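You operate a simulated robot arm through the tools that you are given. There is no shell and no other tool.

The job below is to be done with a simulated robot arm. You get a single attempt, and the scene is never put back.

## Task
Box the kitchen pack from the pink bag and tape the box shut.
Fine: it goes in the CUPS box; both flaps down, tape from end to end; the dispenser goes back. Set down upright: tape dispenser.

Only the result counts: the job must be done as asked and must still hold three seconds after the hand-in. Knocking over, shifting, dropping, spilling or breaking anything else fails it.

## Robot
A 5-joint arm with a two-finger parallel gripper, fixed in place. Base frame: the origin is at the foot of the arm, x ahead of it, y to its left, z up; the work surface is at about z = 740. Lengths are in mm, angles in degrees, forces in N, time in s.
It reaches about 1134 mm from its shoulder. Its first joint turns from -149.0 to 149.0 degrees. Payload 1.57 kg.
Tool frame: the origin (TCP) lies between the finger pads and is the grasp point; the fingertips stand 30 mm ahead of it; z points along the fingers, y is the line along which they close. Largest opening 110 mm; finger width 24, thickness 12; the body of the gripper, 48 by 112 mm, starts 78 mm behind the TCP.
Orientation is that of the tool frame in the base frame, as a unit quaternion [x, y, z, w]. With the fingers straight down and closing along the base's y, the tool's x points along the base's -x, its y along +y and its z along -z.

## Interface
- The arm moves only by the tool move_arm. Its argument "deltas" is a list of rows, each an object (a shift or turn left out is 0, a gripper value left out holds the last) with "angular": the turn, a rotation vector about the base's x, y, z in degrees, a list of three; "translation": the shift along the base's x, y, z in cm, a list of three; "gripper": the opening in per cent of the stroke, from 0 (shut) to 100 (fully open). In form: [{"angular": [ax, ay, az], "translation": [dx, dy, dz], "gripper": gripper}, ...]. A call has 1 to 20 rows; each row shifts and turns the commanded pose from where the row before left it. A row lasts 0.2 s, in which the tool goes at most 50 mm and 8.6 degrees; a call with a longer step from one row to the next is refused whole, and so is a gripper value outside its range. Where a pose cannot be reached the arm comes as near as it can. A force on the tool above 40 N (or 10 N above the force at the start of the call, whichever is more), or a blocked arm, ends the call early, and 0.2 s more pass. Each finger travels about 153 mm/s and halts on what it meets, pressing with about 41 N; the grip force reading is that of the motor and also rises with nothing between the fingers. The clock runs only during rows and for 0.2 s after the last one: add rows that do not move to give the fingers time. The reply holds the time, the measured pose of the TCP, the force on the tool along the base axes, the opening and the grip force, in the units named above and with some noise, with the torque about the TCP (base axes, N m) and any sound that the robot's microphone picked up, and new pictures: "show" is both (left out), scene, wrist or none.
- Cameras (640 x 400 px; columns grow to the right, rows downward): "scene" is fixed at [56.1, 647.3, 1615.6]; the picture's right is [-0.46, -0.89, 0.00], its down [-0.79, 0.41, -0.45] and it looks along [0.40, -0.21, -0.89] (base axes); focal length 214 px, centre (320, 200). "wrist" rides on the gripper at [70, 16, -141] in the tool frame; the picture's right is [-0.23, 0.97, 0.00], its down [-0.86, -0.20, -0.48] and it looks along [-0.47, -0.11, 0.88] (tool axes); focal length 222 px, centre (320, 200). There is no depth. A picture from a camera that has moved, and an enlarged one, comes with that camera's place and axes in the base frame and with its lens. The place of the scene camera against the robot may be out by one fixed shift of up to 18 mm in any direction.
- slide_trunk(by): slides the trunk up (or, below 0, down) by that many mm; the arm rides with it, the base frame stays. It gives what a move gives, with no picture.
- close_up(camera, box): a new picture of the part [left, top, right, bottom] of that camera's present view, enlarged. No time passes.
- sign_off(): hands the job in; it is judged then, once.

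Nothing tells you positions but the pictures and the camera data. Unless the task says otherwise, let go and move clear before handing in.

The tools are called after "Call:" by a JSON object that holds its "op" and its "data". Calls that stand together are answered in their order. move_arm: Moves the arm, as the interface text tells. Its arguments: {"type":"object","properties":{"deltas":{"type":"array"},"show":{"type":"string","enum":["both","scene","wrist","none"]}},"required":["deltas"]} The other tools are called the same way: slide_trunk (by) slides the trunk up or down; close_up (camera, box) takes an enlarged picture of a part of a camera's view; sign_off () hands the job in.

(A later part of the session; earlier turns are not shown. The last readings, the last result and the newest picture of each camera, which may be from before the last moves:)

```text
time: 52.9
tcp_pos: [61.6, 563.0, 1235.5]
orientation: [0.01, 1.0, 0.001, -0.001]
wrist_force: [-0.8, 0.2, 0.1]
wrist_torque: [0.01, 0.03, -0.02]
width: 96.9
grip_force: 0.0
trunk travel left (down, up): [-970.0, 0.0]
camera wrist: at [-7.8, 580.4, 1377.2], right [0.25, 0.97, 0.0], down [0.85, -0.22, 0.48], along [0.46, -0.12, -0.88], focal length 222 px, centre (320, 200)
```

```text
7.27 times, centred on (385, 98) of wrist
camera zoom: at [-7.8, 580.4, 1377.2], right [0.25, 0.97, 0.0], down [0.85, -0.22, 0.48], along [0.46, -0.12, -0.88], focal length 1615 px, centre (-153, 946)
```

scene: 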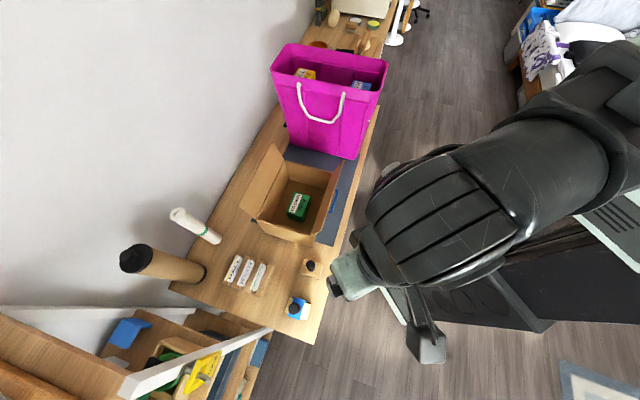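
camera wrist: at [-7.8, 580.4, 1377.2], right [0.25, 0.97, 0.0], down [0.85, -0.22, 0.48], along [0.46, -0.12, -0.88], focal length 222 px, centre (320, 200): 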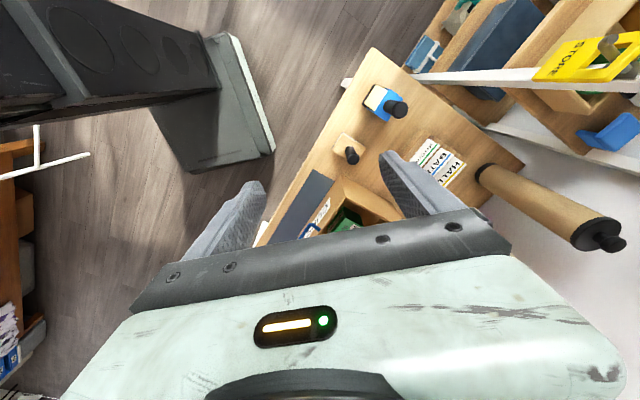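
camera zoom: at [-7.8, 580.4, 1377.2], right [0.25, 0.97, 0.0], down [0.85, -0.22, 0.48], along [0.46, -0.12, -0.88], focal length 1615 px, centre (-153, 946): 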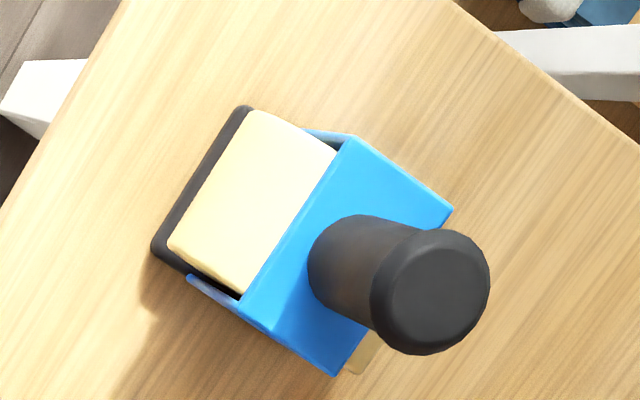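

The box is labelled CUPS, and it has a blue loop on that side. I want a clearer view of what the loop is attached to before pushing that flap, so I'll lower and turn the camera toward the face.

Call:
{"op": "slide_trunk", "data": {"by": -130}}

Call:
{"op": "move_arm", "data": {"deltas": [{"angular": [0, 0, -8.3]}, {"angular": [0, 0, -8.3]}, {"angular": [0, 0, -8.3]}, {"angular": [0, 0, -8.3]}, {"angular": [0, 0, -8.3]}, {"angular": [0, 0, -8.3]}, {"angular": [0, 0, -8.3]}, {"angular": [0, 0, -8.3]}, {"angular": [0, 0, -8.3]}, {"angular": [0, 0, -8.3]}, {"angular": [0, 0, -8.3]}, {"angular": [0, 0, -8.3]}, {}], "show": "wrist"}}

Call:
{"op": "close_up", "data": {"camera": "wrist", "box": [360, 40, 640, 220]}}

```text
time: 54.5
tcp_pos: [62.6, 564.2, 1107.4]
orientation: [0.011, 1.0, 0.0, 0.0]
wrist_force: [-0.9, 0.8, 0.1]
wrist_torque: [0.02, 0.0, -0.02]
width: 96.8
grip_force: 0.0
trunk travel left (down, up): [-840.0, 130.0]
```

```text
time: 57.3
tcp_pos: [62.9, 564.0, 1106.2]
orientation: [0.667, 0.745, -0.001, 0.0]
wrist_force: [-0.6, -0.4, 0.2]
wrist_torque: [0.0, -0.02, -0.03]
width: 96.8
grip_force: 0.1
out of reach, approached as far as the arm can: row 11, 12
trunk travel left (down, up): [-840.0, 130.0]
camera wrist: at [71.4, 634.4, 1247.1], right [0.99, -0.12, 0.0], down [-0.11, -0.87, 0.48], along [-0.06, -0.47, -0.88], focal length 222 px, centre (320, 200)
```

wrist: 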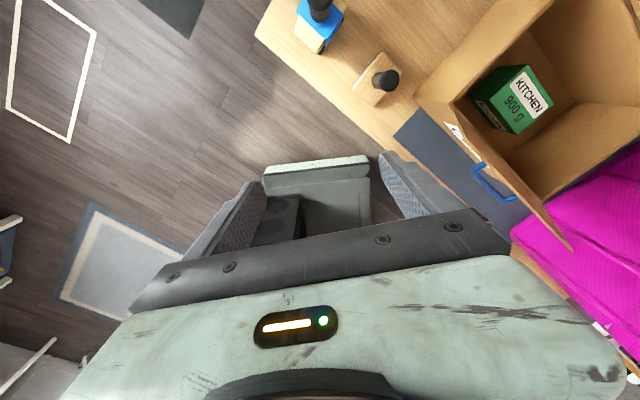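

```text
2.22 times, centred on (500, 130) of wrist
camera zoom: at [71.4, 634.4, 1247.1], right [0.99, -0.12, 0.0], down [-0.11, -0.87, 0.48], along [-0.06, -0.47, -0.88], focal length 494 px, centre (-80, 356)
```

zoom: 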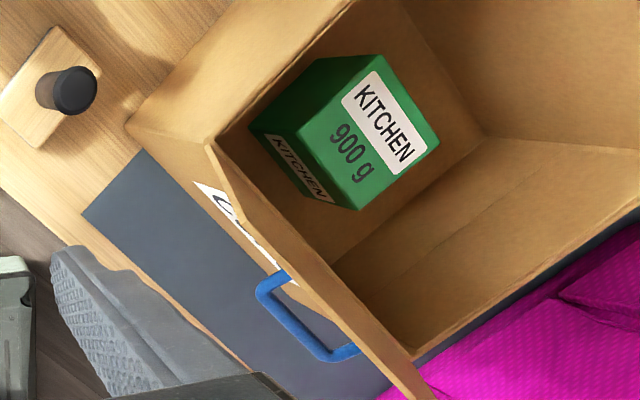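

The CUPS label is on the box wall, and the blue loop is a carry handle on that wall below the flap, so it won't get in the way. Next I'll go up and over, close the fingers, and position outside the far (wall-side) flap.

Call:
{"op": "slide_trunk", "data": {"by": 130}}

Call:
{"op": "move_arm", "data": {"deltas": [{"translation": [4.06, 0.96, 0], "angular": [0, 0, 3.2], "gripper": 0}, {"translation": [4.06, 0.96, 0], "angular": [0, 0, 3.2]}, {"translation": [4.06, 0.96, 0], "angular": [0, 0, 3.2]}, {"translation": [4.06, 0.96, 0], "angular": [0, 0, 3.2]}, {"translation": [4.06, 0.96, 0], "angular": [0, 0, 3.2]}, {"translation": [4.06, 0.96, 0], "angular": [0, 0, 3.2]}, {"translation": [4.06, 0.96, 0], "angular": [0, 0, 3.2]}, {"translation": [4.06, 0.96, 0], "angular": [0, 0, 3.2]}, {"translation": [4.06, 0.96, 0], "angular": [0, 0, 3.2]}, {"translation": [4.06, 0.96, 0], "angular": [0, 0, 3.2]}, {"translation": [4.06, 0.96, 0], "angular": [0, 0, 3.2]}, {"translation": [4.06, 0.96, 0], "angular": [0, 0, 3.2]}, {}], "show": "both"}}

Call:
{"op": "close_up", "data": {"camera": "wrist", "box": [80, 0, 480, 240]}}

```text
time: 58.9
tcp_pos: [63.0, 563.2, 1236.2]
orientation: [0.668, 0.744, -0.001, 0.0]
wrist_force: [0.3, -0.1, 0.5]
wrist_torque: [0.03, -0.01, 0.02]
width: 96.7
grip_force: 0.1
trunk travel left (down, up): [-970.0, 0.0]
```

```text
time: 61.7
tcp_pos: [548.0, 679.5, 1236.9]
orientation: [0.385, 0.923, 0.0, 0.0]
wrist_force: [0.6, -0.4, 0.5]
wrist_torque: [-0.01, -0.01, -0.04]
width: 0.0
grip_force: 20.9
trunk travel left (down, up): [-970.0, 0.0]
camera wrist: at [511.7, 740.8, 1377.3], right [0.85, 0.52, 0.0], down [0.46, -0.75, 0.48], along [0.25, -0.41, -0.88], focal length 222 px, centre (320, 200)
```

scene: 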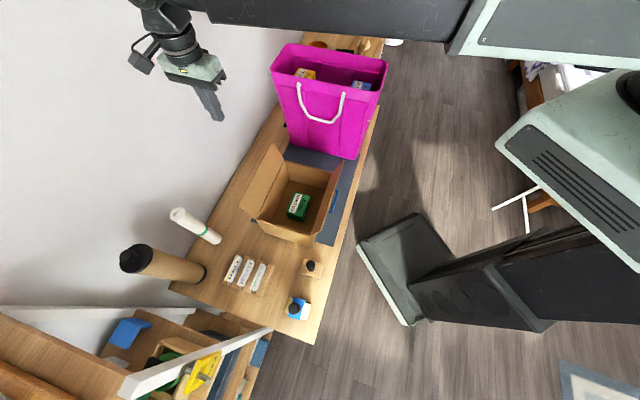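
wrist: 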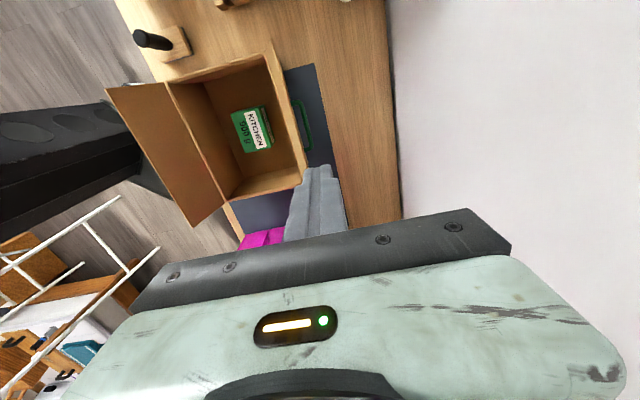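

```text
1.60 times, centred on (280, 120) of wrist
camera zoom: at [511.7, 740.8, 1377.3], right [0.85, 0.52, 0.0], down [0.46, -0.75, 0.48], along [0.25, -0.41, -0.88], focal length 355 px, centre (384, 328)
```

zoom: 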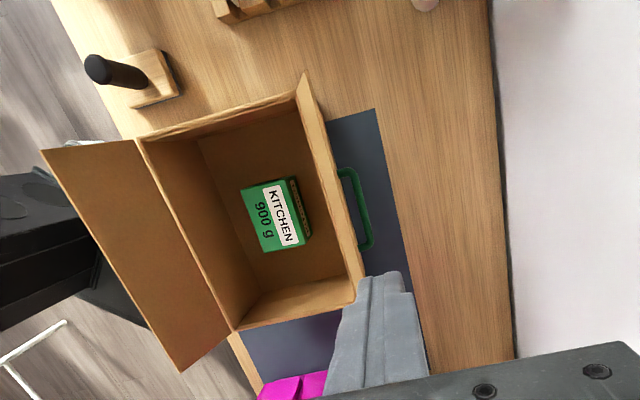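

The fingers are closed and outside the far flap (u ≈ +174 mm from the box centre). There's also a green handle on that wall, well below where I'll work. I'll lower so the fingertips are at about z ≈ 932.

Call:
{"op": "slide_trunk", "data": {"by": -275}}

Call:
{"op": "move_arm", "data": {"deltas": [{}], "show": "both"}}

Call:
{"op": "close_up", "data": {"camera": "scene", "box": [200, 100, 380, 260]}}

```text
time: 64.5
tcp_pos: [549.4, 680.4, 961.6]
orientation: [0.386, 0.923, 0.0, 0.0]
wrist_force: [-0.1, -0.1, -0.2]
wrist_torque: [0.0, 0.0, -0.01]
width: 0.0
grip_force: 21.5
trunk travel left (down, up): [-695.0, 275.0]
```

```text
time: 64.8
tcp_pos: [550.0, 680.2, 961.9]
orientation: [0.386, 0.923, 0.0, 0.0]
wrist_force: [-0.2, -1.0, -0.4]
wrist_torque: [-0.02, 0.01, 0.0]
width: 0.0
grip_force: 21.7
trunk travel left (down, up): [-695.0, 275.0]
camera wrist: at [511.7, 741.0, 1102.1], right [0.85, 0.52, 0.0], down [0.46, -0.75, 0.48], along [0.25, -0.41, -0.88], focal length 222 px, centre (320, 200)
```

scene: 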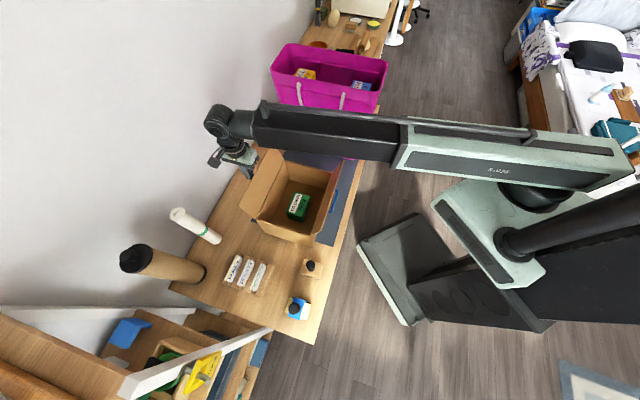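
wrist: 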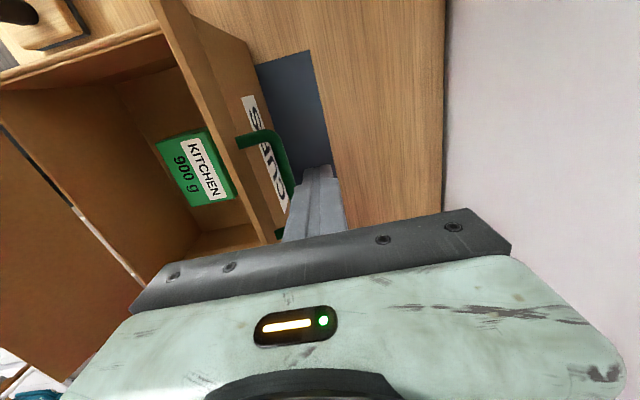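

```text
2.50 times, centred on (290, 180) of scene
camera zoom: at [56.1, 647.3, 1615.6], right [-0.46, -0.89, 0.0], down [-0.79, 0.41, -0.45], along [0.4, -0.21, -0.89], focal length 536 px, centre (395, 250)
```

zoom: 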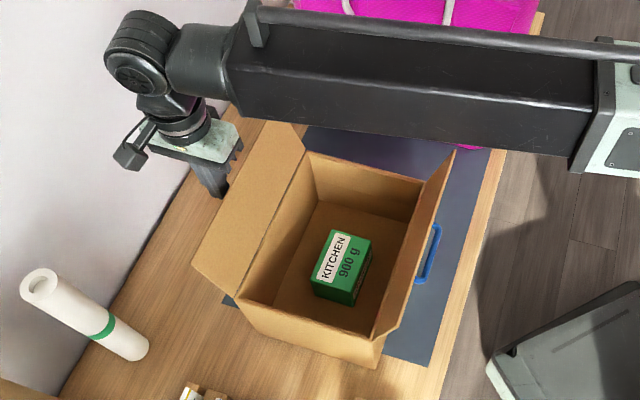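

The fingertips are outside the far flap and clear of the handle. I'll push the flap inward gently.

Call:
{"op": "move_arm", "data": {"deltas": [{"translation": [-1.07, -1.05, 0]}, {"translation": [-1.07, -1.05, 0]}, {"translation": [-1.07, -1.05, 0]}, {"translation": [-1.07, -1.05, 0]}, {"translation": [-1.07, -1.05, 0]}, {}], "show": "both"}}

Call:
{"op": "close_up", "data": {"camera": "scene", "box": [200, 100, 380, 260]}}

```text
time: 65.5
tcp_pos: [527.5, 661.5, 963.4]
orientation: [0.386, 0.923, 0.007, 0.003]
wrist_force: [2.1, 3.2, 11.8]
wrist_torque: [-0.24, 0.2, 0.07]
width: 0.0
grip_force: 21.6
trunk travel left (down, up): [-695.0, 275.0]
stopped in row 3: the force on the tool passed its limit at 59 N (the readings are from after the stop); the commanded pose is now the measured one
camera wrist: at [490.7, 719.8, 1103.2], right [0.85, 0.52, 0.01], down [0.45, -0.75, 0.47], along [0.26, -0.4, -0.88], focal length 222 px, centre (320, 200)
```

scene: 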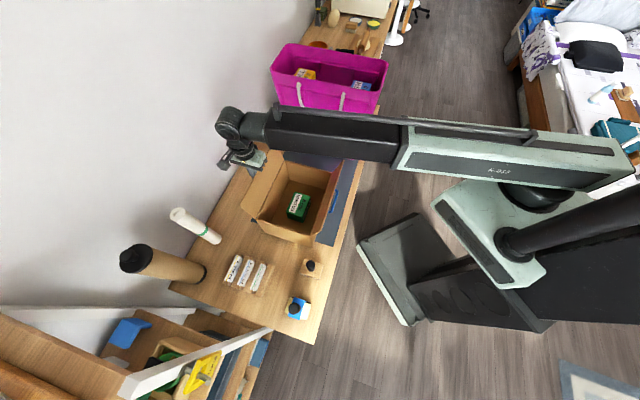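
wrist: 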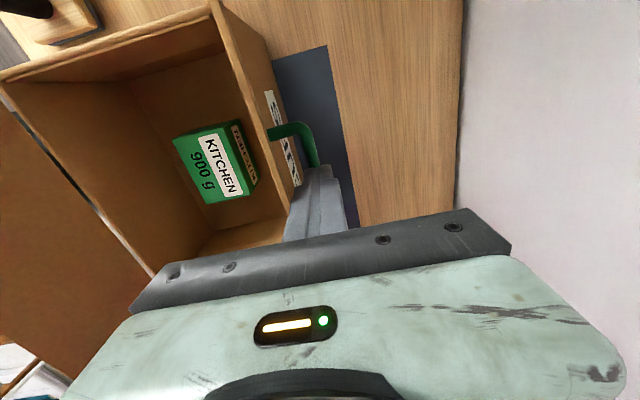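

```text
2.50 times, centred on (290, 180) of scene
camera zoom: at [56.1, 647.3, 1615.6], right [-0.46, -0.89, 0.0], down [-0.79, 0.41, -0.45], along [0.4, -0.21, -0.89], focal length 536 px, centre (395, 250)
```

zoom: 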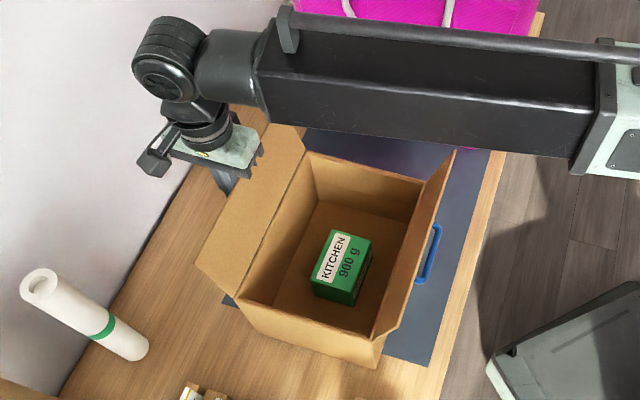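

The loops turn out to be mounted on the flaps themselves: the green one's bar sits at z ≈ 908, sticking out about 35 mm from the flap. My fingertip wedged between the loop and the flap. I'll back off, raise, and push nearer the flap's top edge.

Call:
{"op": "move_arm", "data": {"deltas": [{"translation": [0.5, 0.5, 0]}, {"translation": [0.71, 0.7, 0]}, {}], "show": "none"}}

Call:
{"op": "slide_trunk", "data": {"by": 38}}

Call:
{"op": "move_arm", "data": {"deltas": [{"translation": [0, 0, 0]}], "show": "both"}}

Call:
{"op": "close_up", "data": {"camera": "wrist", "box": [180, 60, 380, 230]}}

Call:
{"op": "close_up", "data": {"camera": "scene", "box": [220, 110, 380, 260]}}

```text
time: 66.3
tcp_pos: [541.1, 673.1, 962.4]
orientation: [0.387, 0.922, 0.006, 0.002]
wrist_force: [0.7, -0.3, 0.8]
wrist_torque: [0.01, -0.01, 0.02]
width: 0.0
grip_force: 21.8
trunk travel left (down, up): [-695.0, 275.0]
```

```text
time: 67.2
tcp_pos: [541.7, 671.4, 1000.3]
orientation: [0.386, 0.923, 0.006, 0.001]
wrist_force: [-0.4, 0.4, 0.0]
wrist_torque: [-0.01, 0.0, 0.02]
width: 0.2
grip_force: 21.1
trunk travel left (down, up): [-733.0, 237.0]
```

```text
time: 67.6
tcp_pos: [541.0, 672.1, 1000.4]
orientation: [0.386, 0.922, 0.007, 0.002]
wrist_force: [0.4, 0.2, 0.3]
wrist_torque: [0.04, 0.04, 0.03]
width: 0.0
grip_force: 20.9
trunk travel left (down, up): [-733.0, 237.0]
camera wrist: at [503.0, 731.3, 1140.4], right [0.85, 0.52, 0.01], down [0.45, -0.75, 0.47], along [0.26, -0.4, -0.88], focal length 222 px, centre (320, 200)
```

scene: 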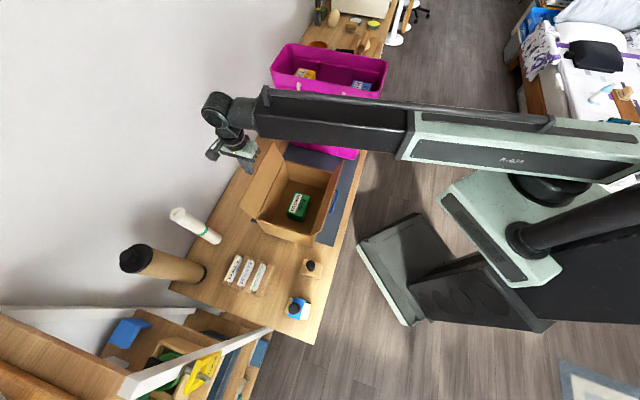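
wrist: 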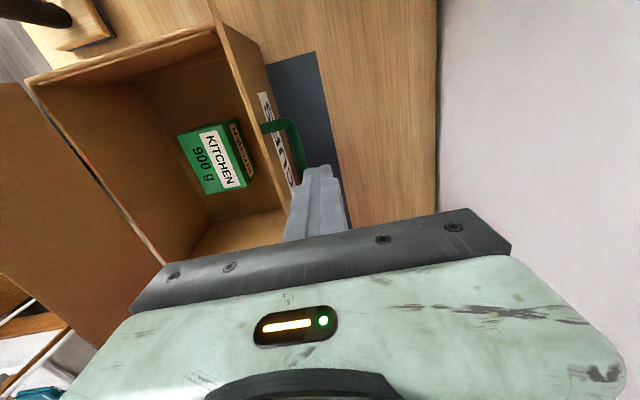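

```text
2.35 times, centred on (280, 145) of wrist
camera zoom: at [503.0, 731.3, 1140.4], right [0.85, 0.52, 0.01], down [0.45, -0.75, 0.47], along [0.26, -0.4, -0.88], focal length 523 px, centre (414, 329)
```

zoom: 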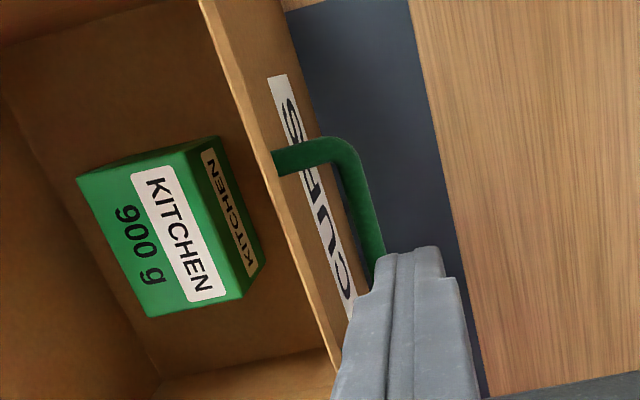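

```text
2.67 times, centred on (300, 185) of scene
camera zoom: at [56.1, 647.3, 1615.6], right [-0.46, -0.89, 0.0], down [-0.79, 0.41, -0.45], along [0.4, -0.21, -0.89], focal length 572 px, centre (373, 240)
```

zoom: 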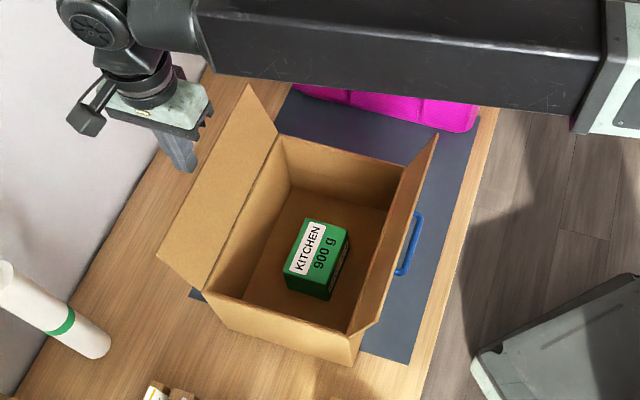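

Now the fingertips are at about z ≈ 970, above the loop but below the flap's edge. I'll push inward slowly.

Call:
{"op": "move_arm", "data": {"deltas": [{"translation": [-0.71, -0.7, 0]}, {"translation": [-0.71, -0.7, 0]}, {"translation": [-0.71, -0.7, 0]}, {"translation": [-0.71, -0.7, 0]}, {}], "show": "wrist"}}

Call:
{"op": "close_up", "data": {"camera": "scene", "box": [220, 110, 380, 260]}}

```text
time: 68.8
tcp_pos: [512.8, 643.6, 999.0]
orientation: [0.386, 0.923, 0.007, 0.002]
wrist_force: [-0.5, -0.5, -0.8]
wrist_torque: [0.03, -0.01, 0.03]
width: 0.0
grip_force: 21.4
trunk travel left (down, up): [-733.0, 237.0]
camera wrist: at [475.1, 703.6, 1140.4], right [0.85, 0.52, 0.01], down [0.45, -0.75, 0.47], along [0.26, -0.4, -0.88], focal length 222 px, centre (320, 200)
```

wrist: 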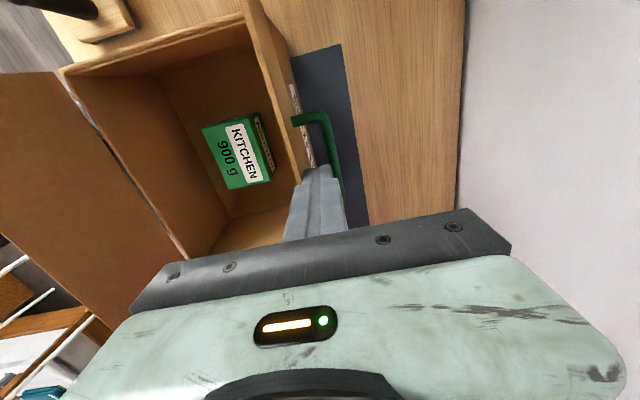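

```text
2.67 times, centred on (300, 185) of scene
camera zoom: at [56.1, 647.3, 1615.6], right [-0.46, -0.89, 0.0], down [-0.79, 0.41, -0.45], along [0.4, -0.21, -0.89], focal length 572 px, centre (373, 240)
```

zoom: 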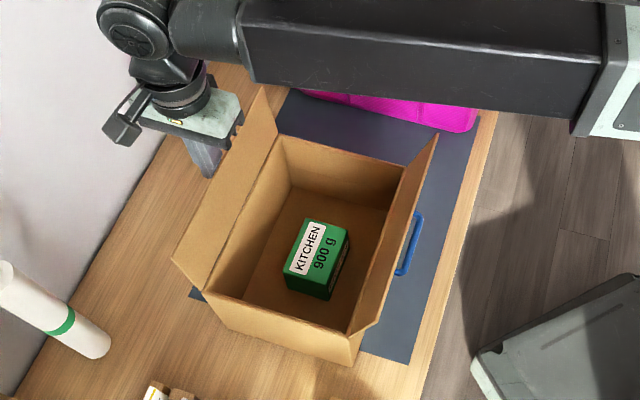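

The flap is rotating up with negligible force. I'll continue inward.

Call:
{"op": "move_arm", "data": {"deltas": [{"translation": [-0.71, -0.7, 0]}, {"translation": [-0.71, -0.7, 0]}, {"translation": [-0.71, -0.7, 0]}, {"translation": [-0.71, -0.7, 0]}, {}], "show": "both"}}

Call:
{"op": "close_up", "data": {"camera": "scene", "box": [220, 110, 380, 260]}}

```text
time: 70.0
tcp_pos: [484.2, 614.6, 999.5]
orientation: [0.386, 0.922, 0.007, 0.002]
wrist_force: [-0.7, 0.5, 0.6]
wrist_torque: [0.02, 0.01, 0.02]
width: 0.0
grip_force: 21.2
trunk travel left (down, up): [-733.0, 237.0]
camera wrist: at [445.7, 674.6, 1140.4], right [0.85, 0.52, 0.01], down [0.45, -0.75, 0.47], along [0.26, -0.4, -0.88], focal length 222 px, centre (320, 200)
```

scene: 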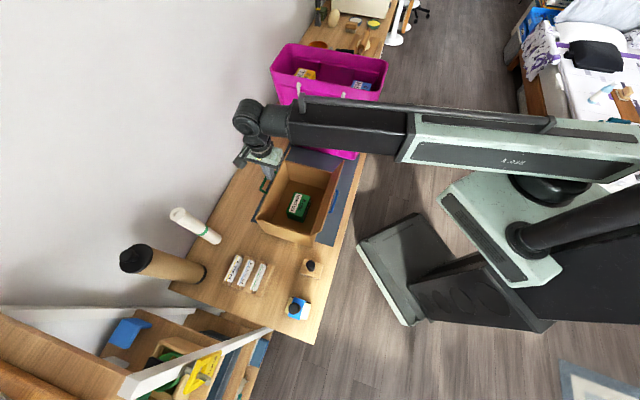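
wrist: 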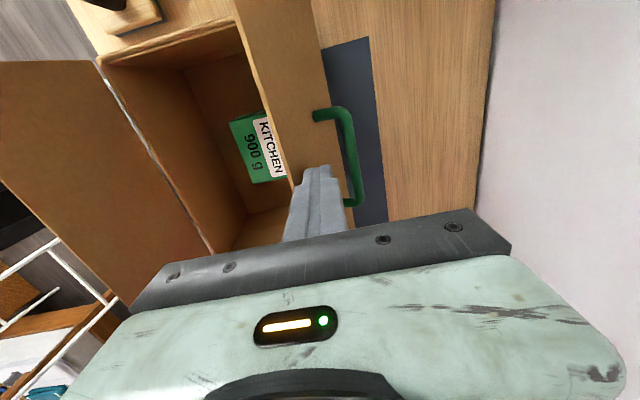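

```text
2.67 times, centred on (300, 185) of scene
camera zoom: at [56.1, 647.3, 1615.6], right [-0.46, -0.89, 0.0], down [-0.79, 0.41, -0.45], along [0.4, -0.21, -0.89], focal length 572 px, centre (373, 240)
```

zoom: 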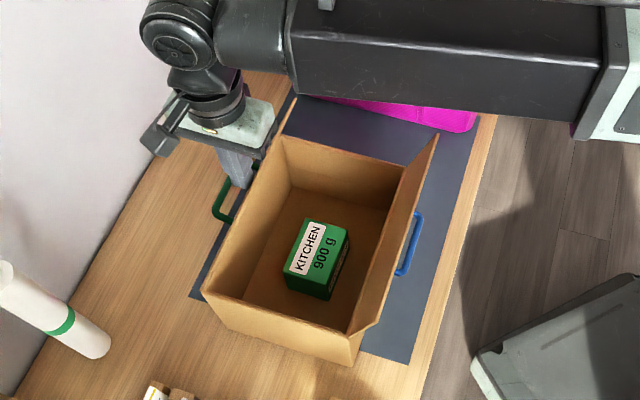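

The flap is now past vertical. I'll carry on inward another 40 mm.

Call:
{"op": "move_arm", "data": {"deltas": [{"translation": [-0.71, -0.7, 0]}, {"translation": [-0.71, -0.7, 0]}, {"translation": [-0.71, -0.7, 0]}, {"translation": [-0.71, -0.7, 0]}, {}], "show": "both"}}

Call:
{"op": "close_up", "data": {"camera": "scene", "box": [220, 110, 380, 260]}}

```text
time: 71.2
tcp_pos: [456.1, 587.3, 999.6]
orientation: [0.386, 0.922, 0.007, 0.002]
wrist_force: [-0.9, -0.4, 0.5]
wrist_torque: [-0.03, -0.04, 0.01]
width: 0.0
grip_force: 21.6
trunk travel left (down, up): [-733.0, 237.0]
camera wrist: at [417.6, 647.2, 1140.4], right [0.85, 0.52, 0.01], down [0.45, -0.75, 0.47], along [0.26, -0.4, -0.88], focal length 222 px, centre (320, 200)
```

scene: 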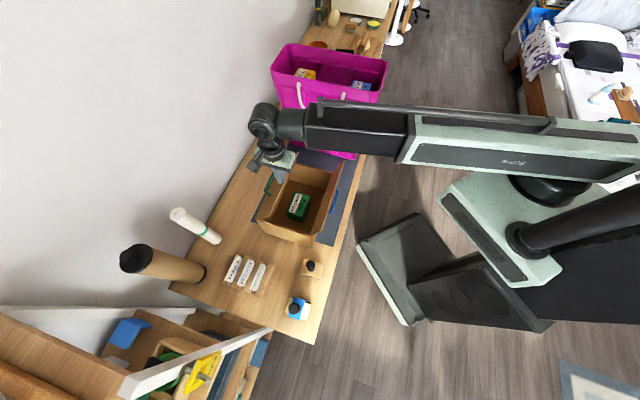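
wrist: 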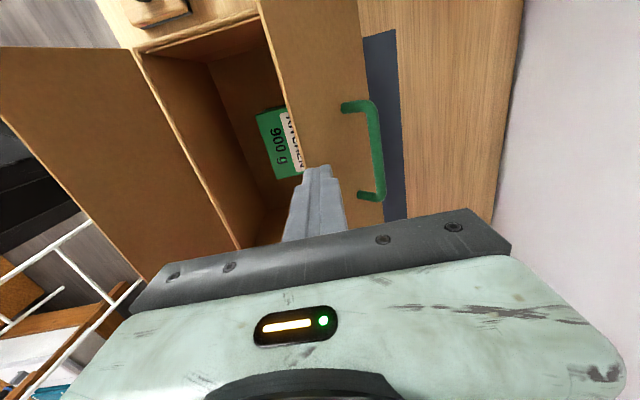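

```text
2.67 times, centred on (300, 185) of scene
camera zoom: at [56.1, 647.3, 1615.6], right [-0.46, -0.89, 0.0], down [-0.79, 0.41, -0.45], along [0.4, -0.21, -0.89], focal length 572 px, centre (373, 240)
```

zoom: 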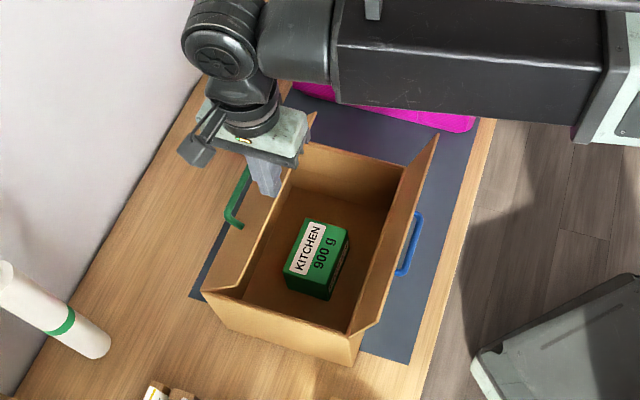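

The flap holds its angle. I'll press it down with the trunk from here, in steps.

Call:
{"op": "slide_trunk", "data": {"by": -40}}

Call:
{"op": "slide_trunk", "data": {"by": -25}}

Call:
{"op": "move_arm", "data": {"deltas": [{}], "show": "both"}}

Call:
{"op": "close_up", "data": {"camera": "scene", "box": [220, 110, 380, 260]}}

```text
time: 72.0
tcp_pos: [458.0, 587.0, 959.1]
orientation: [0.386, 0.922, 0.006, 0.001]
wrist_force: [0.1, -0.1, 0.2]
wrist_torque: [-0.01, -0.04, 0.03]
width: 0.0
grip_force: 21.3
trunk travel left (down, up): [-693.0, 277.0]
```

```text
time: 72.7
tcp_pos: [456.8, 588.0, 934.1]
orientation: [0.387, 0.922, 0.006, 0.002]
wrist_force: [0.2, 0.0, 0.0]
wrist_torque: [-0.01, 0.0, -0.03]
width: 0.0
grip_force: 21.1
trunk travel left (down, up): [-668.0, 302.0]
```

```text
time: 73.1
tcp_pos: [457.2, 587.6, 935.3]
orientation: [0.387, 0.922, 0.007, 0.002]
wrist_force: [0.5, -1.1, -0.1]
wrist_torque: [-0.04, -0.04, 0.01]
width: 0.2
grip_force: 21.2
trunk travel left (down, up): [-668.0, 302.0]
camera wrist: at [417.6, 647.2, 1075.4], right [0.85, 0.52, 0.01], down [0.45, -0.75, 0.47], along [0.26, -0.4, -0.88], focal length 222 px, centre (320, 200)
```

scene: 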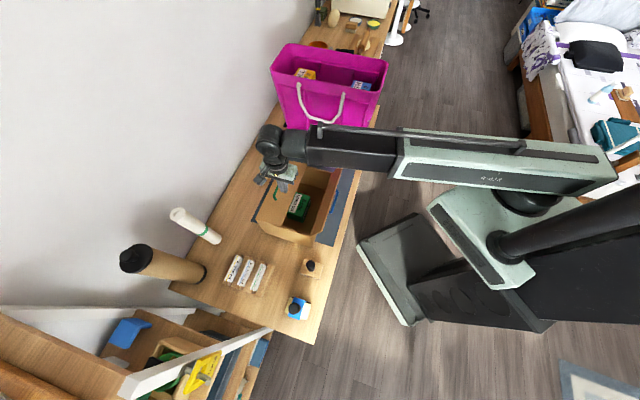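
wrist: 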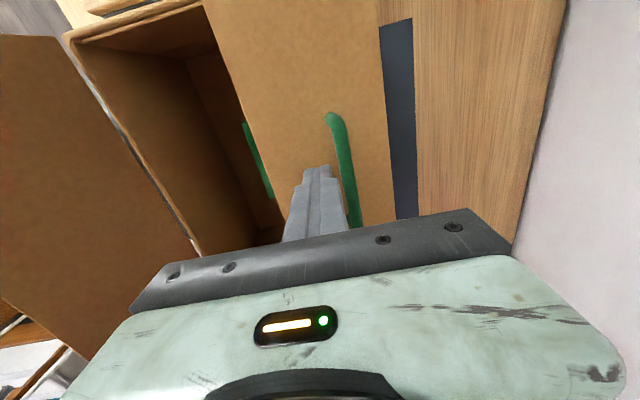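

```text
2.67 times, centred on (300, 185) of scene
camera zoom: at [56.1, 647.3, 1615.6], right [-0.46, -0.89, 0.0], down [-0.79, 0.41, -0.45], along [0.4, -0.21, -0.89], focal length 572 px, centre (373, 240)
```

zoom: 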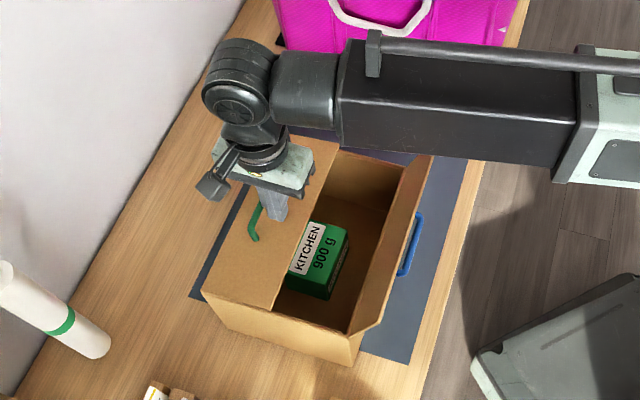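

The far flap is nearly flat. I'll press the last bit gently.

Call:
{"op": "slide_trunk", "data": {"by": -8}}

Call:
{"op": "slide_trunk", "data": {"by": -5}}

Call:
{"op": "move_arm", "data": {"deltas": [{}], "show": "wrist"}}

Call:
{"op": "close_up", "data": {"camera": "scene", "box": [220, 110, 380, 260]}}

```text
time: 73.7
tcp_pos: [455.7, 588.2, 926.3]
orientation: [0.386, 0.922, 0.007, 0.002]
wrist_force: [0.0, -0.2, 0.1]
wrist_torque: [0.0, -0.02, -0.01]
width: 0.0
grip_force: 21.4
trunk travel left (down, up): [-660.0, 310.0]
```

```text
time: 74.4
tcp_pos: [455.7, 587.9, 924.0]
orientation: [0.386, 0.923, 0.01, 0.003]
wrist_force: [-0.6, 1.4, 27.6]
wrist_torque: [-0.03, -0.09, 0.05]
width: 0.0
grip_force: 21.4
trunk travel left (down, up): [-656.0, 314.0]
stopped: the force on the tool passed its limit at 41 N (the readings are from after the stop); the commanded pose is now the measured one
```

```text
time: 74.8
tcp_pos: [455.7, 588.2, 923.1]
orientation: [0.386, 0.922, 0.01, 0.003]
wrist_force: [0.9, 3.2, 29.7]
wrist_torque: [0.04, -0.06, 0.03]
width: 0.0
grip_force: 21.2
trunk travel left (down, up): [-656.0, 314.0]
camera wrist: at [417.0, 646.4, 1064.8], right [0.85, 0.52, 0.02], down [0.45, -0.76, 0.47], along [0.26, -0.4, -0.88], focal length 222 px, centre (320, 200)
```

wrist: 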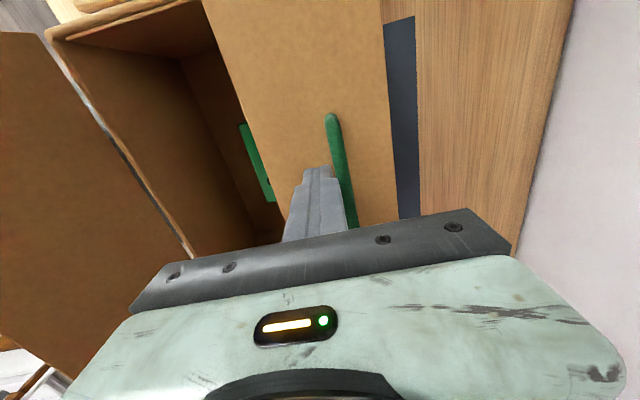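

```text
2.67 times, centred on (300, 185) of scene
camera zoom: at [56.1, 647.3, 1615.6], right [-0.46, -0.89, 0.0], down [-0.79, 0.41, -0.45], along [0.4, -0.21, -0.89], focal length 572 px, centre (373, 240)
```

zoom: 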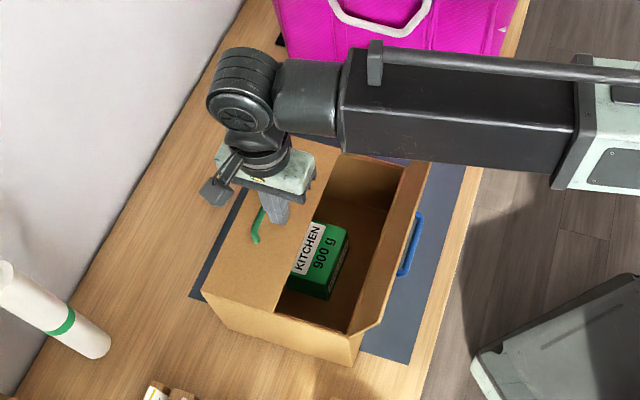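

The far flap has hit a firm stop, so its top surface is at z ≈ 893. I'll lift off and see whether it stays down.

Call:
{"op": "slide_trunk", "data": {"by": 80}}

Call:
{"op": "move_arm", "data": {"deltas": [{"angular": [0, 0, 0]}, {}], "show": "both"}}

Call:
{"op": "close_up", "data": {"camera": "scene", "box": [220, 110, 380, 260]}}

```text
time: 75.9
tcp_pos: [456.7, 589.7, 1002.2]
orientation: [0.386, 0.923, 0.007, 0.002]
wrist_force: [-0.1, 0.1, -0.2]
wrist_torque: [-0.01, -0.02, 0.0]
width: 0.1
grip_force: 21.3
trunk travel left (down, up): [-736.0, 234.0]
```

```text
time: 76.5
tcp_pos: [455.9, 589.0, 1002.3]
orientation: [0.386, 0.923, 0.008, 0.003]
wrist_force: [-0.2, -0.2, 0.4]
wrist_torque: [0.01, -0.01, 0.01]
width: 0.2
grip_force: 21.4
trunk travel left (down, up): [-736.0, 234.0]
camera wrist: at [418.0, 647.7, 1143.2], right [0.85, 0.52, 0.02], down [0.45, -0.75, 0.47], along [0.26, -0.4, -0.88], focal length 222 px, centre (320, 200)
```

scene: 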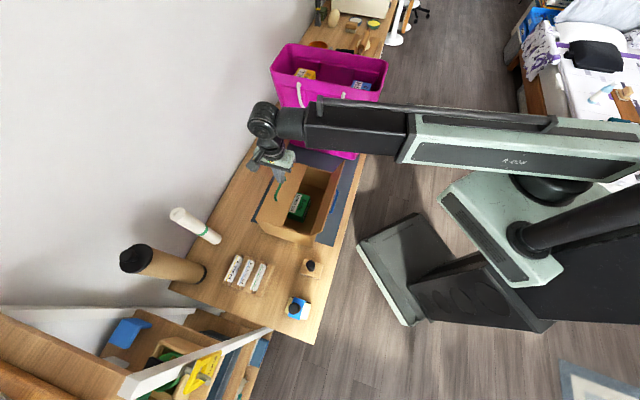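
wrist: 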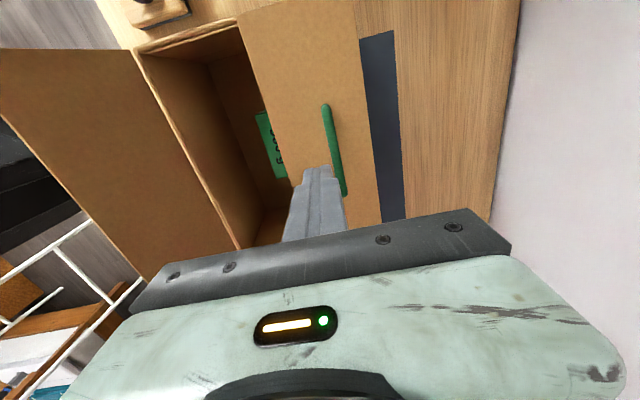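

```text
2.67 times, centred on (300, 185) of scene
camera zoom: at [56.1, 647.3, 1615.6], right [-0.46, -0.89, 0.0], down [-0.79, 0.41, -0.45], along [0.4, -0.21, -0.89], focal length 572 px, centre (373, 240)
```

zoom: 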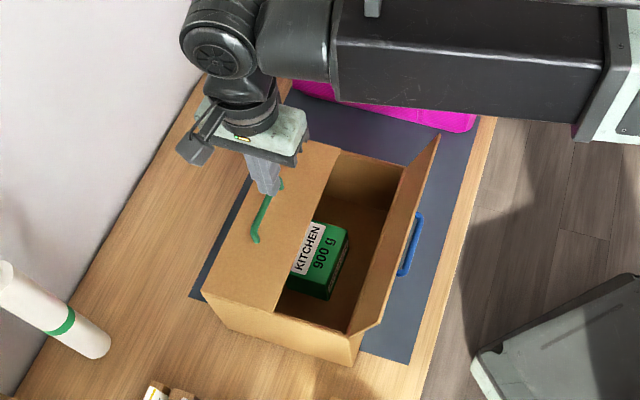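

The far flap stays down. For the near flap I'll approach from the robot side near its −v end, above its blue loop. I'll raise first, then go over.

Call:
{"op": "slide_trunk", "data": {"by": 100}}

Call:
{"op": "move_arm", "data": {"deltas": [{"translation": [-3.75, -1.17, 0], "angular": [-0.75, 0.6, 0]}, {"translation": [-3.75, -1.17, 0]}, {"translation": [-3.75, -1.17, 0]}, {"translation": [-3.75, -1.17, 0]}, {"translation": [-3.75, -1.17, 0]}, {"translation": [-3.75, -1.17, 0]}, {}], "show": "both"}}

Call:
{"op": "close_up", "data": {"camera": "wrist", "box": [200, 0, 560, 240]}}

```text
time: 77.9
tcp_pos: [456.2, 589.0, 1102.9]
orientation: [0.387, 0.922, 0.007, 0.003]
wrist_force: [0.3, -0.3, -0.2]
wrist_torque: [-0.03, 0.0, 0.01]
width: 0.0
grip_force: 21.8
trunk travel left (down, up): [-836.0, 134.0]
```

```text
time: 79.5
tcp_pos: [230.5, 519.1, 1101.9]
orientation: [0.386, 0.923, 0.0, 0.0]
wrist_force: [-0.1, 0.3, 0.3]
wrist_torque: [-0.03, 0.01, -0.02]
width: 0.1
grip_force: 21.4
trunk travel left (down, up): [-836.0, 134.0]
camera wrist: at [194.1, 580.3, 1242.8], right [0.85, 0.52, 0.0], down [0.46, -0.75, 0.48], along [0.25, -0.41, -0.88], focal length 222 px, centre (320, 200)
```

scene: 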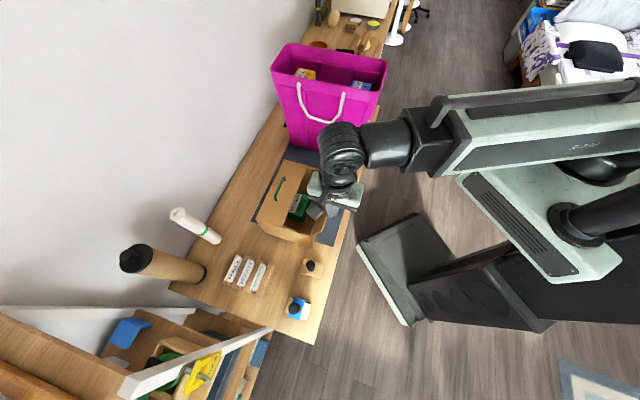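
wrist: 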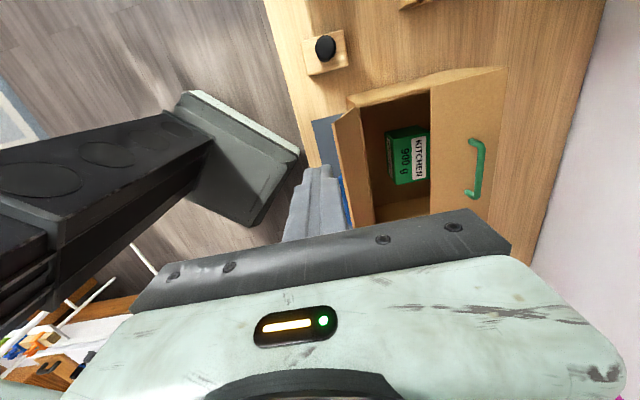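

```text
1.67 times, centred on (380, 120) of wrist
camera zoom: at [194.1, 580.3, 1242.8], right [0.85, 0.52, 0.0], down [0.46, -0.75, 0.48], along [0.25, -0.41, -0.88], focal length 370 px, centre (220, 333)
```

zoom: 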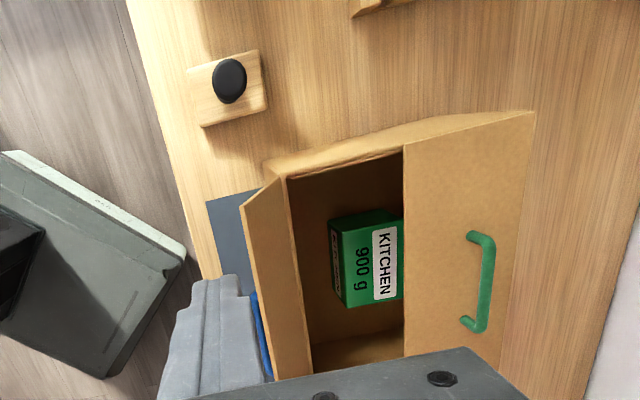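

The finger is just outside the near flap's −v end, clear of the blue loop. I'll nudge out a few mm and lower to the same pushing height.

Call:
{"op": "move_arm", "data": {"deltas": [{"translation": [-0.43, -0.42, 0]}, {}], "show": "none"}}

Call:
{"op": "slide_trunk", "data": {"by": -102}}

Call:
{"op": "move_arm", "data": {"deltas": [{}], "show": "both"}}

Call:
{"op": "close_up", "data": {"camera": "wrist", "box": [220, 40, 500, 230]}}

Call:
{"op": "close_up", "data": {"camera": "scene", "box": [240, 120, 400, 260]}}

```text
time: 80.1
tcp_pos: [227.6, 515.7, 1102.3]
orientation: [0.386, 0.922, 0.0, 0.0]
wrist_force: [-0.6, 0.3, 0.3]
wrist_torque: [0.01, 0.0, 0.02]
width: 0.1
grip_force: 21.2
trunk travel left (down, up): [-836.0, 134.0]
```

```text
time: 81.4
tcp_pos: [227.8, 515.1, 1000.9]
orientation: [0.386, 0.922, 0.0, 0.0]
wrist_force: [-0.3, 0.0, 0.0]
wrist_torque: [0.02, 0.02, -0.02]
width: 0.4
grip_force: 20.9
trunk travel left (down, up): [-734.0, 236.0]
```

```text
time: 81.8
tcp_pos: [228.2, 514.3, 999.1]
orientation: [0.386, 0.923, 0.0, 0.0]
wrist_force: [0.6, -0.6, 0.3]
wrist_torque: [-0.03, 0.0, 0.0]
width: 0.0
grip_force: 20.8
trunk travel left (down, up): [-734.0, 236.0]
camera wrist: at [190.1, 576.1, 1140.8], right [0.85, 0.52, 0.0], down [0.46, -0.75, 0.48], along [0.25, -0.41, -0.88], focal length 222 px, centre (320, 200)
```

scene: 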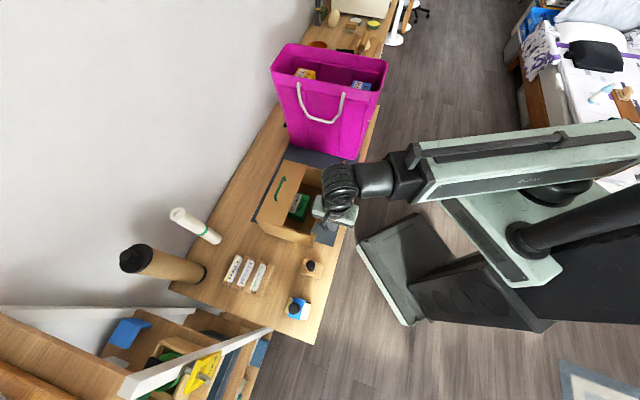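
wrist: 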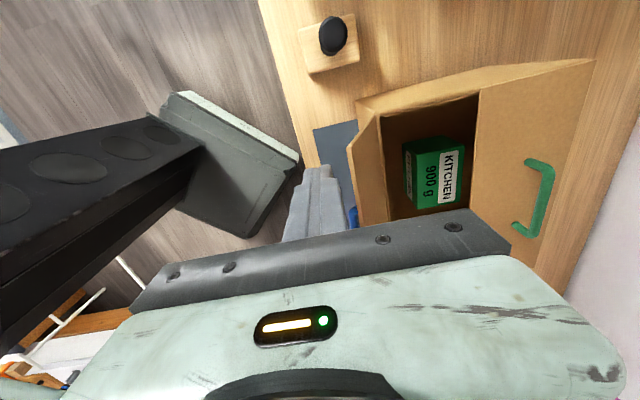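

```text
2.11 times, centred on (360, 135) of wrist
camera zoom: at [190.1, 576.1, 1140.8], right [0.85, 0.52, 0.0], down [0.46, -0.75, 0.48], along [0.25, -0.41, -0.88], focal length 468 px, centre (236, 337)
```

zoom: 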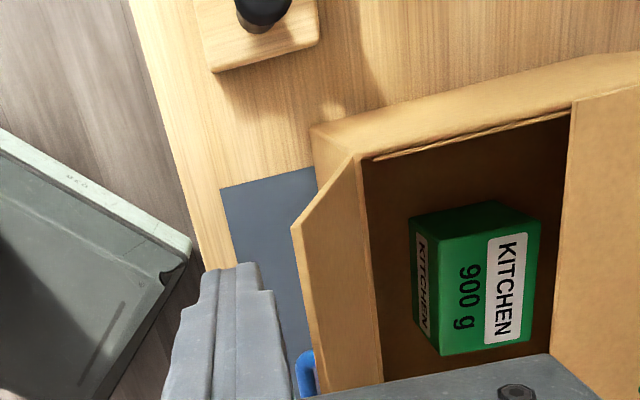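

```text
2.86 times, centred on (320, 190) of scene
camera zoom: at [56.1, 647.3, 1615.6], right [-0.46, -0.89, 0.0], down [-0.79, 0.41, -0.45], along [0.4, -0.21, -0.89], focal length 613 px, centre (320, 229)
```

zoom: 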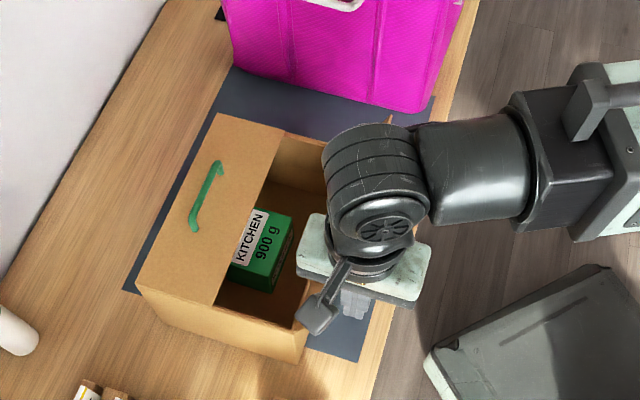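

The finger is clear on the outside of the near flap. I'll push it inward (+u) slowly.

Call:
{"op": "move_arm", "data": {"deltas": [{"translation": [0.71, 0.7, 0]}, {"translation": [0.71, 0.7, 0]}, {"translation": [0.71, 0.7, 0]}, {"translation": [0.71, 0.7, 0]}, {"translation": [0.71, 0.7, 0]}, {"translation": [0.71, 0.7, 0]}, {}], "show": "wrist"}}

Call:
{"op": "close_up", "data": {"camera": "scene", "box": [240, 120, 400, 260]}}

```text
time: 83.4
tcp_pos: [269.4, 557.8, 1000.7]
orientation: [0.386, 0.923, 0.0, 0.001]
wrist_force: [-0.4, 0.0, 0.1]
wrist_torque: [0.01, 0.0, 0.0]
width: 0.0
grip_force: 21.0
trunk travel left (down, up): [-734.0, 236.0]
camera wrist: at [232.6, 618.7, 1140.8], right [0.85, 0.52, 0.0], down [0.46, -0.75, 0.48], along [0.25, -0.41, -0.88], focal length 222 px, centre (320, 200)
```

wrist: 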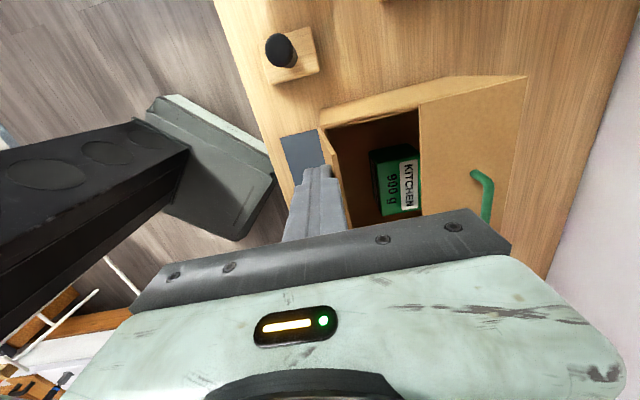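

```text
2.86 times, centred on (320, 190) of scene
camera zoom: at [56.1, 647.3, 1615.6], right [-0.46, -0.89, 0.0], down [-0.79, 0.41, -0.45], along [0.4, -0.21, -0.89], focal length 613 px, centre (320, 229)
```

zoom: 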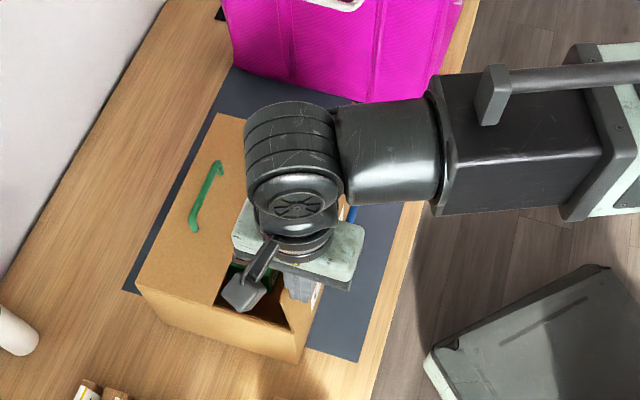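

It's rotating freely. I'll keep pushing inward.

Call:
{"op": "move_arm", "data": {"deltas": [{"translation": [0.71, 0.7, 0]}, {"translation": [0.71, 0.7, 0]}, {"translation": [0.71, 0.7, 0]}, {"translation": [0.71, 0.7, 0]}, {"translation": [0.71, 0.7, 0]}, {"translation": [0.71, 0.7, 0]}, {"translation": [0.5, 0.49, 0]}, {}], "show": "both"}}

Call:
{"op": "close_up", "data": {"camera": "scene", "box": [240, 120, 400, 260]}}

Call:
{"op": "close_up", "data": {"camera": "wrist", "box": [220, 40, 500, 230]}}

```text
time: 85.2
tcp_pos: [318.4, 604.9, 1001.3]
orientation: [0.386, 0.923, -0.001, 0.0]
wrist_force: [-0.2, -0.4, 0.2]
wrist_torque: [-0.03, 0.01, 0.01]
width: 0.1
grip_force: 21.7
trunk travel left (down, up): [-734.0, 236.0]
camera wrist: at [280.4, 665.2, 1140.8], right [0.85, 0.52, 0.0], down [0.46, -0.75, 0.48], along [0.25, -0.41, -0.88], focal length 222 px, centre (320, 200)
```

scene: 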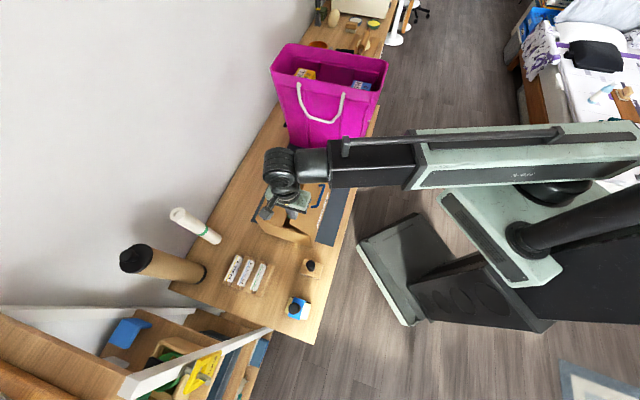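
wrist: 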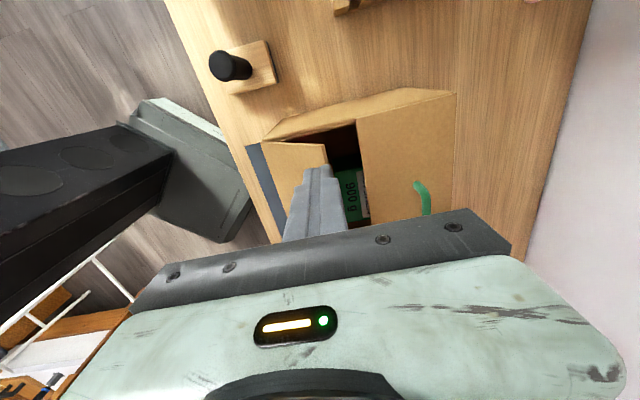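

```text
2.86 times, centred on (320, 190) of scene
camera zoom: at [56.1, 647.3, 1615.6], right [-0.46, -0.89, 0.0], down [-0.79, 0.41, -0.45], along [0.4, -0.21, -0.89], focal length 613 px, centre (320, 229)
```

zoom: 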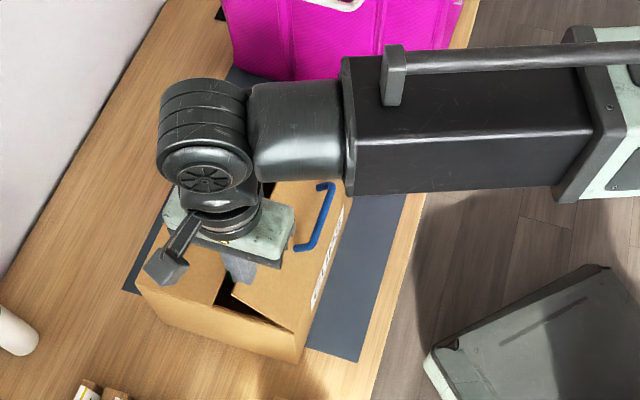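

```text
2.11 times, centred on (360, 135) of wrist
camera zoom: at [280.4, 665.2, 1140.8], right [0.85, 0.52, 0.0], down [0.46, -0.75, 0.48], along [0.25, -0.41, -0.88], focal length 468 px, centre (236, 337)
```

zoom: 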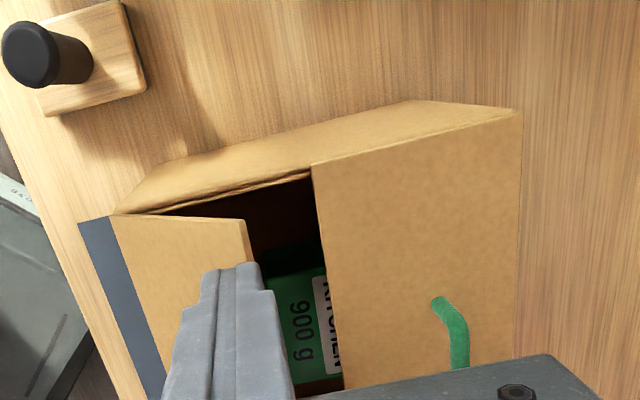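

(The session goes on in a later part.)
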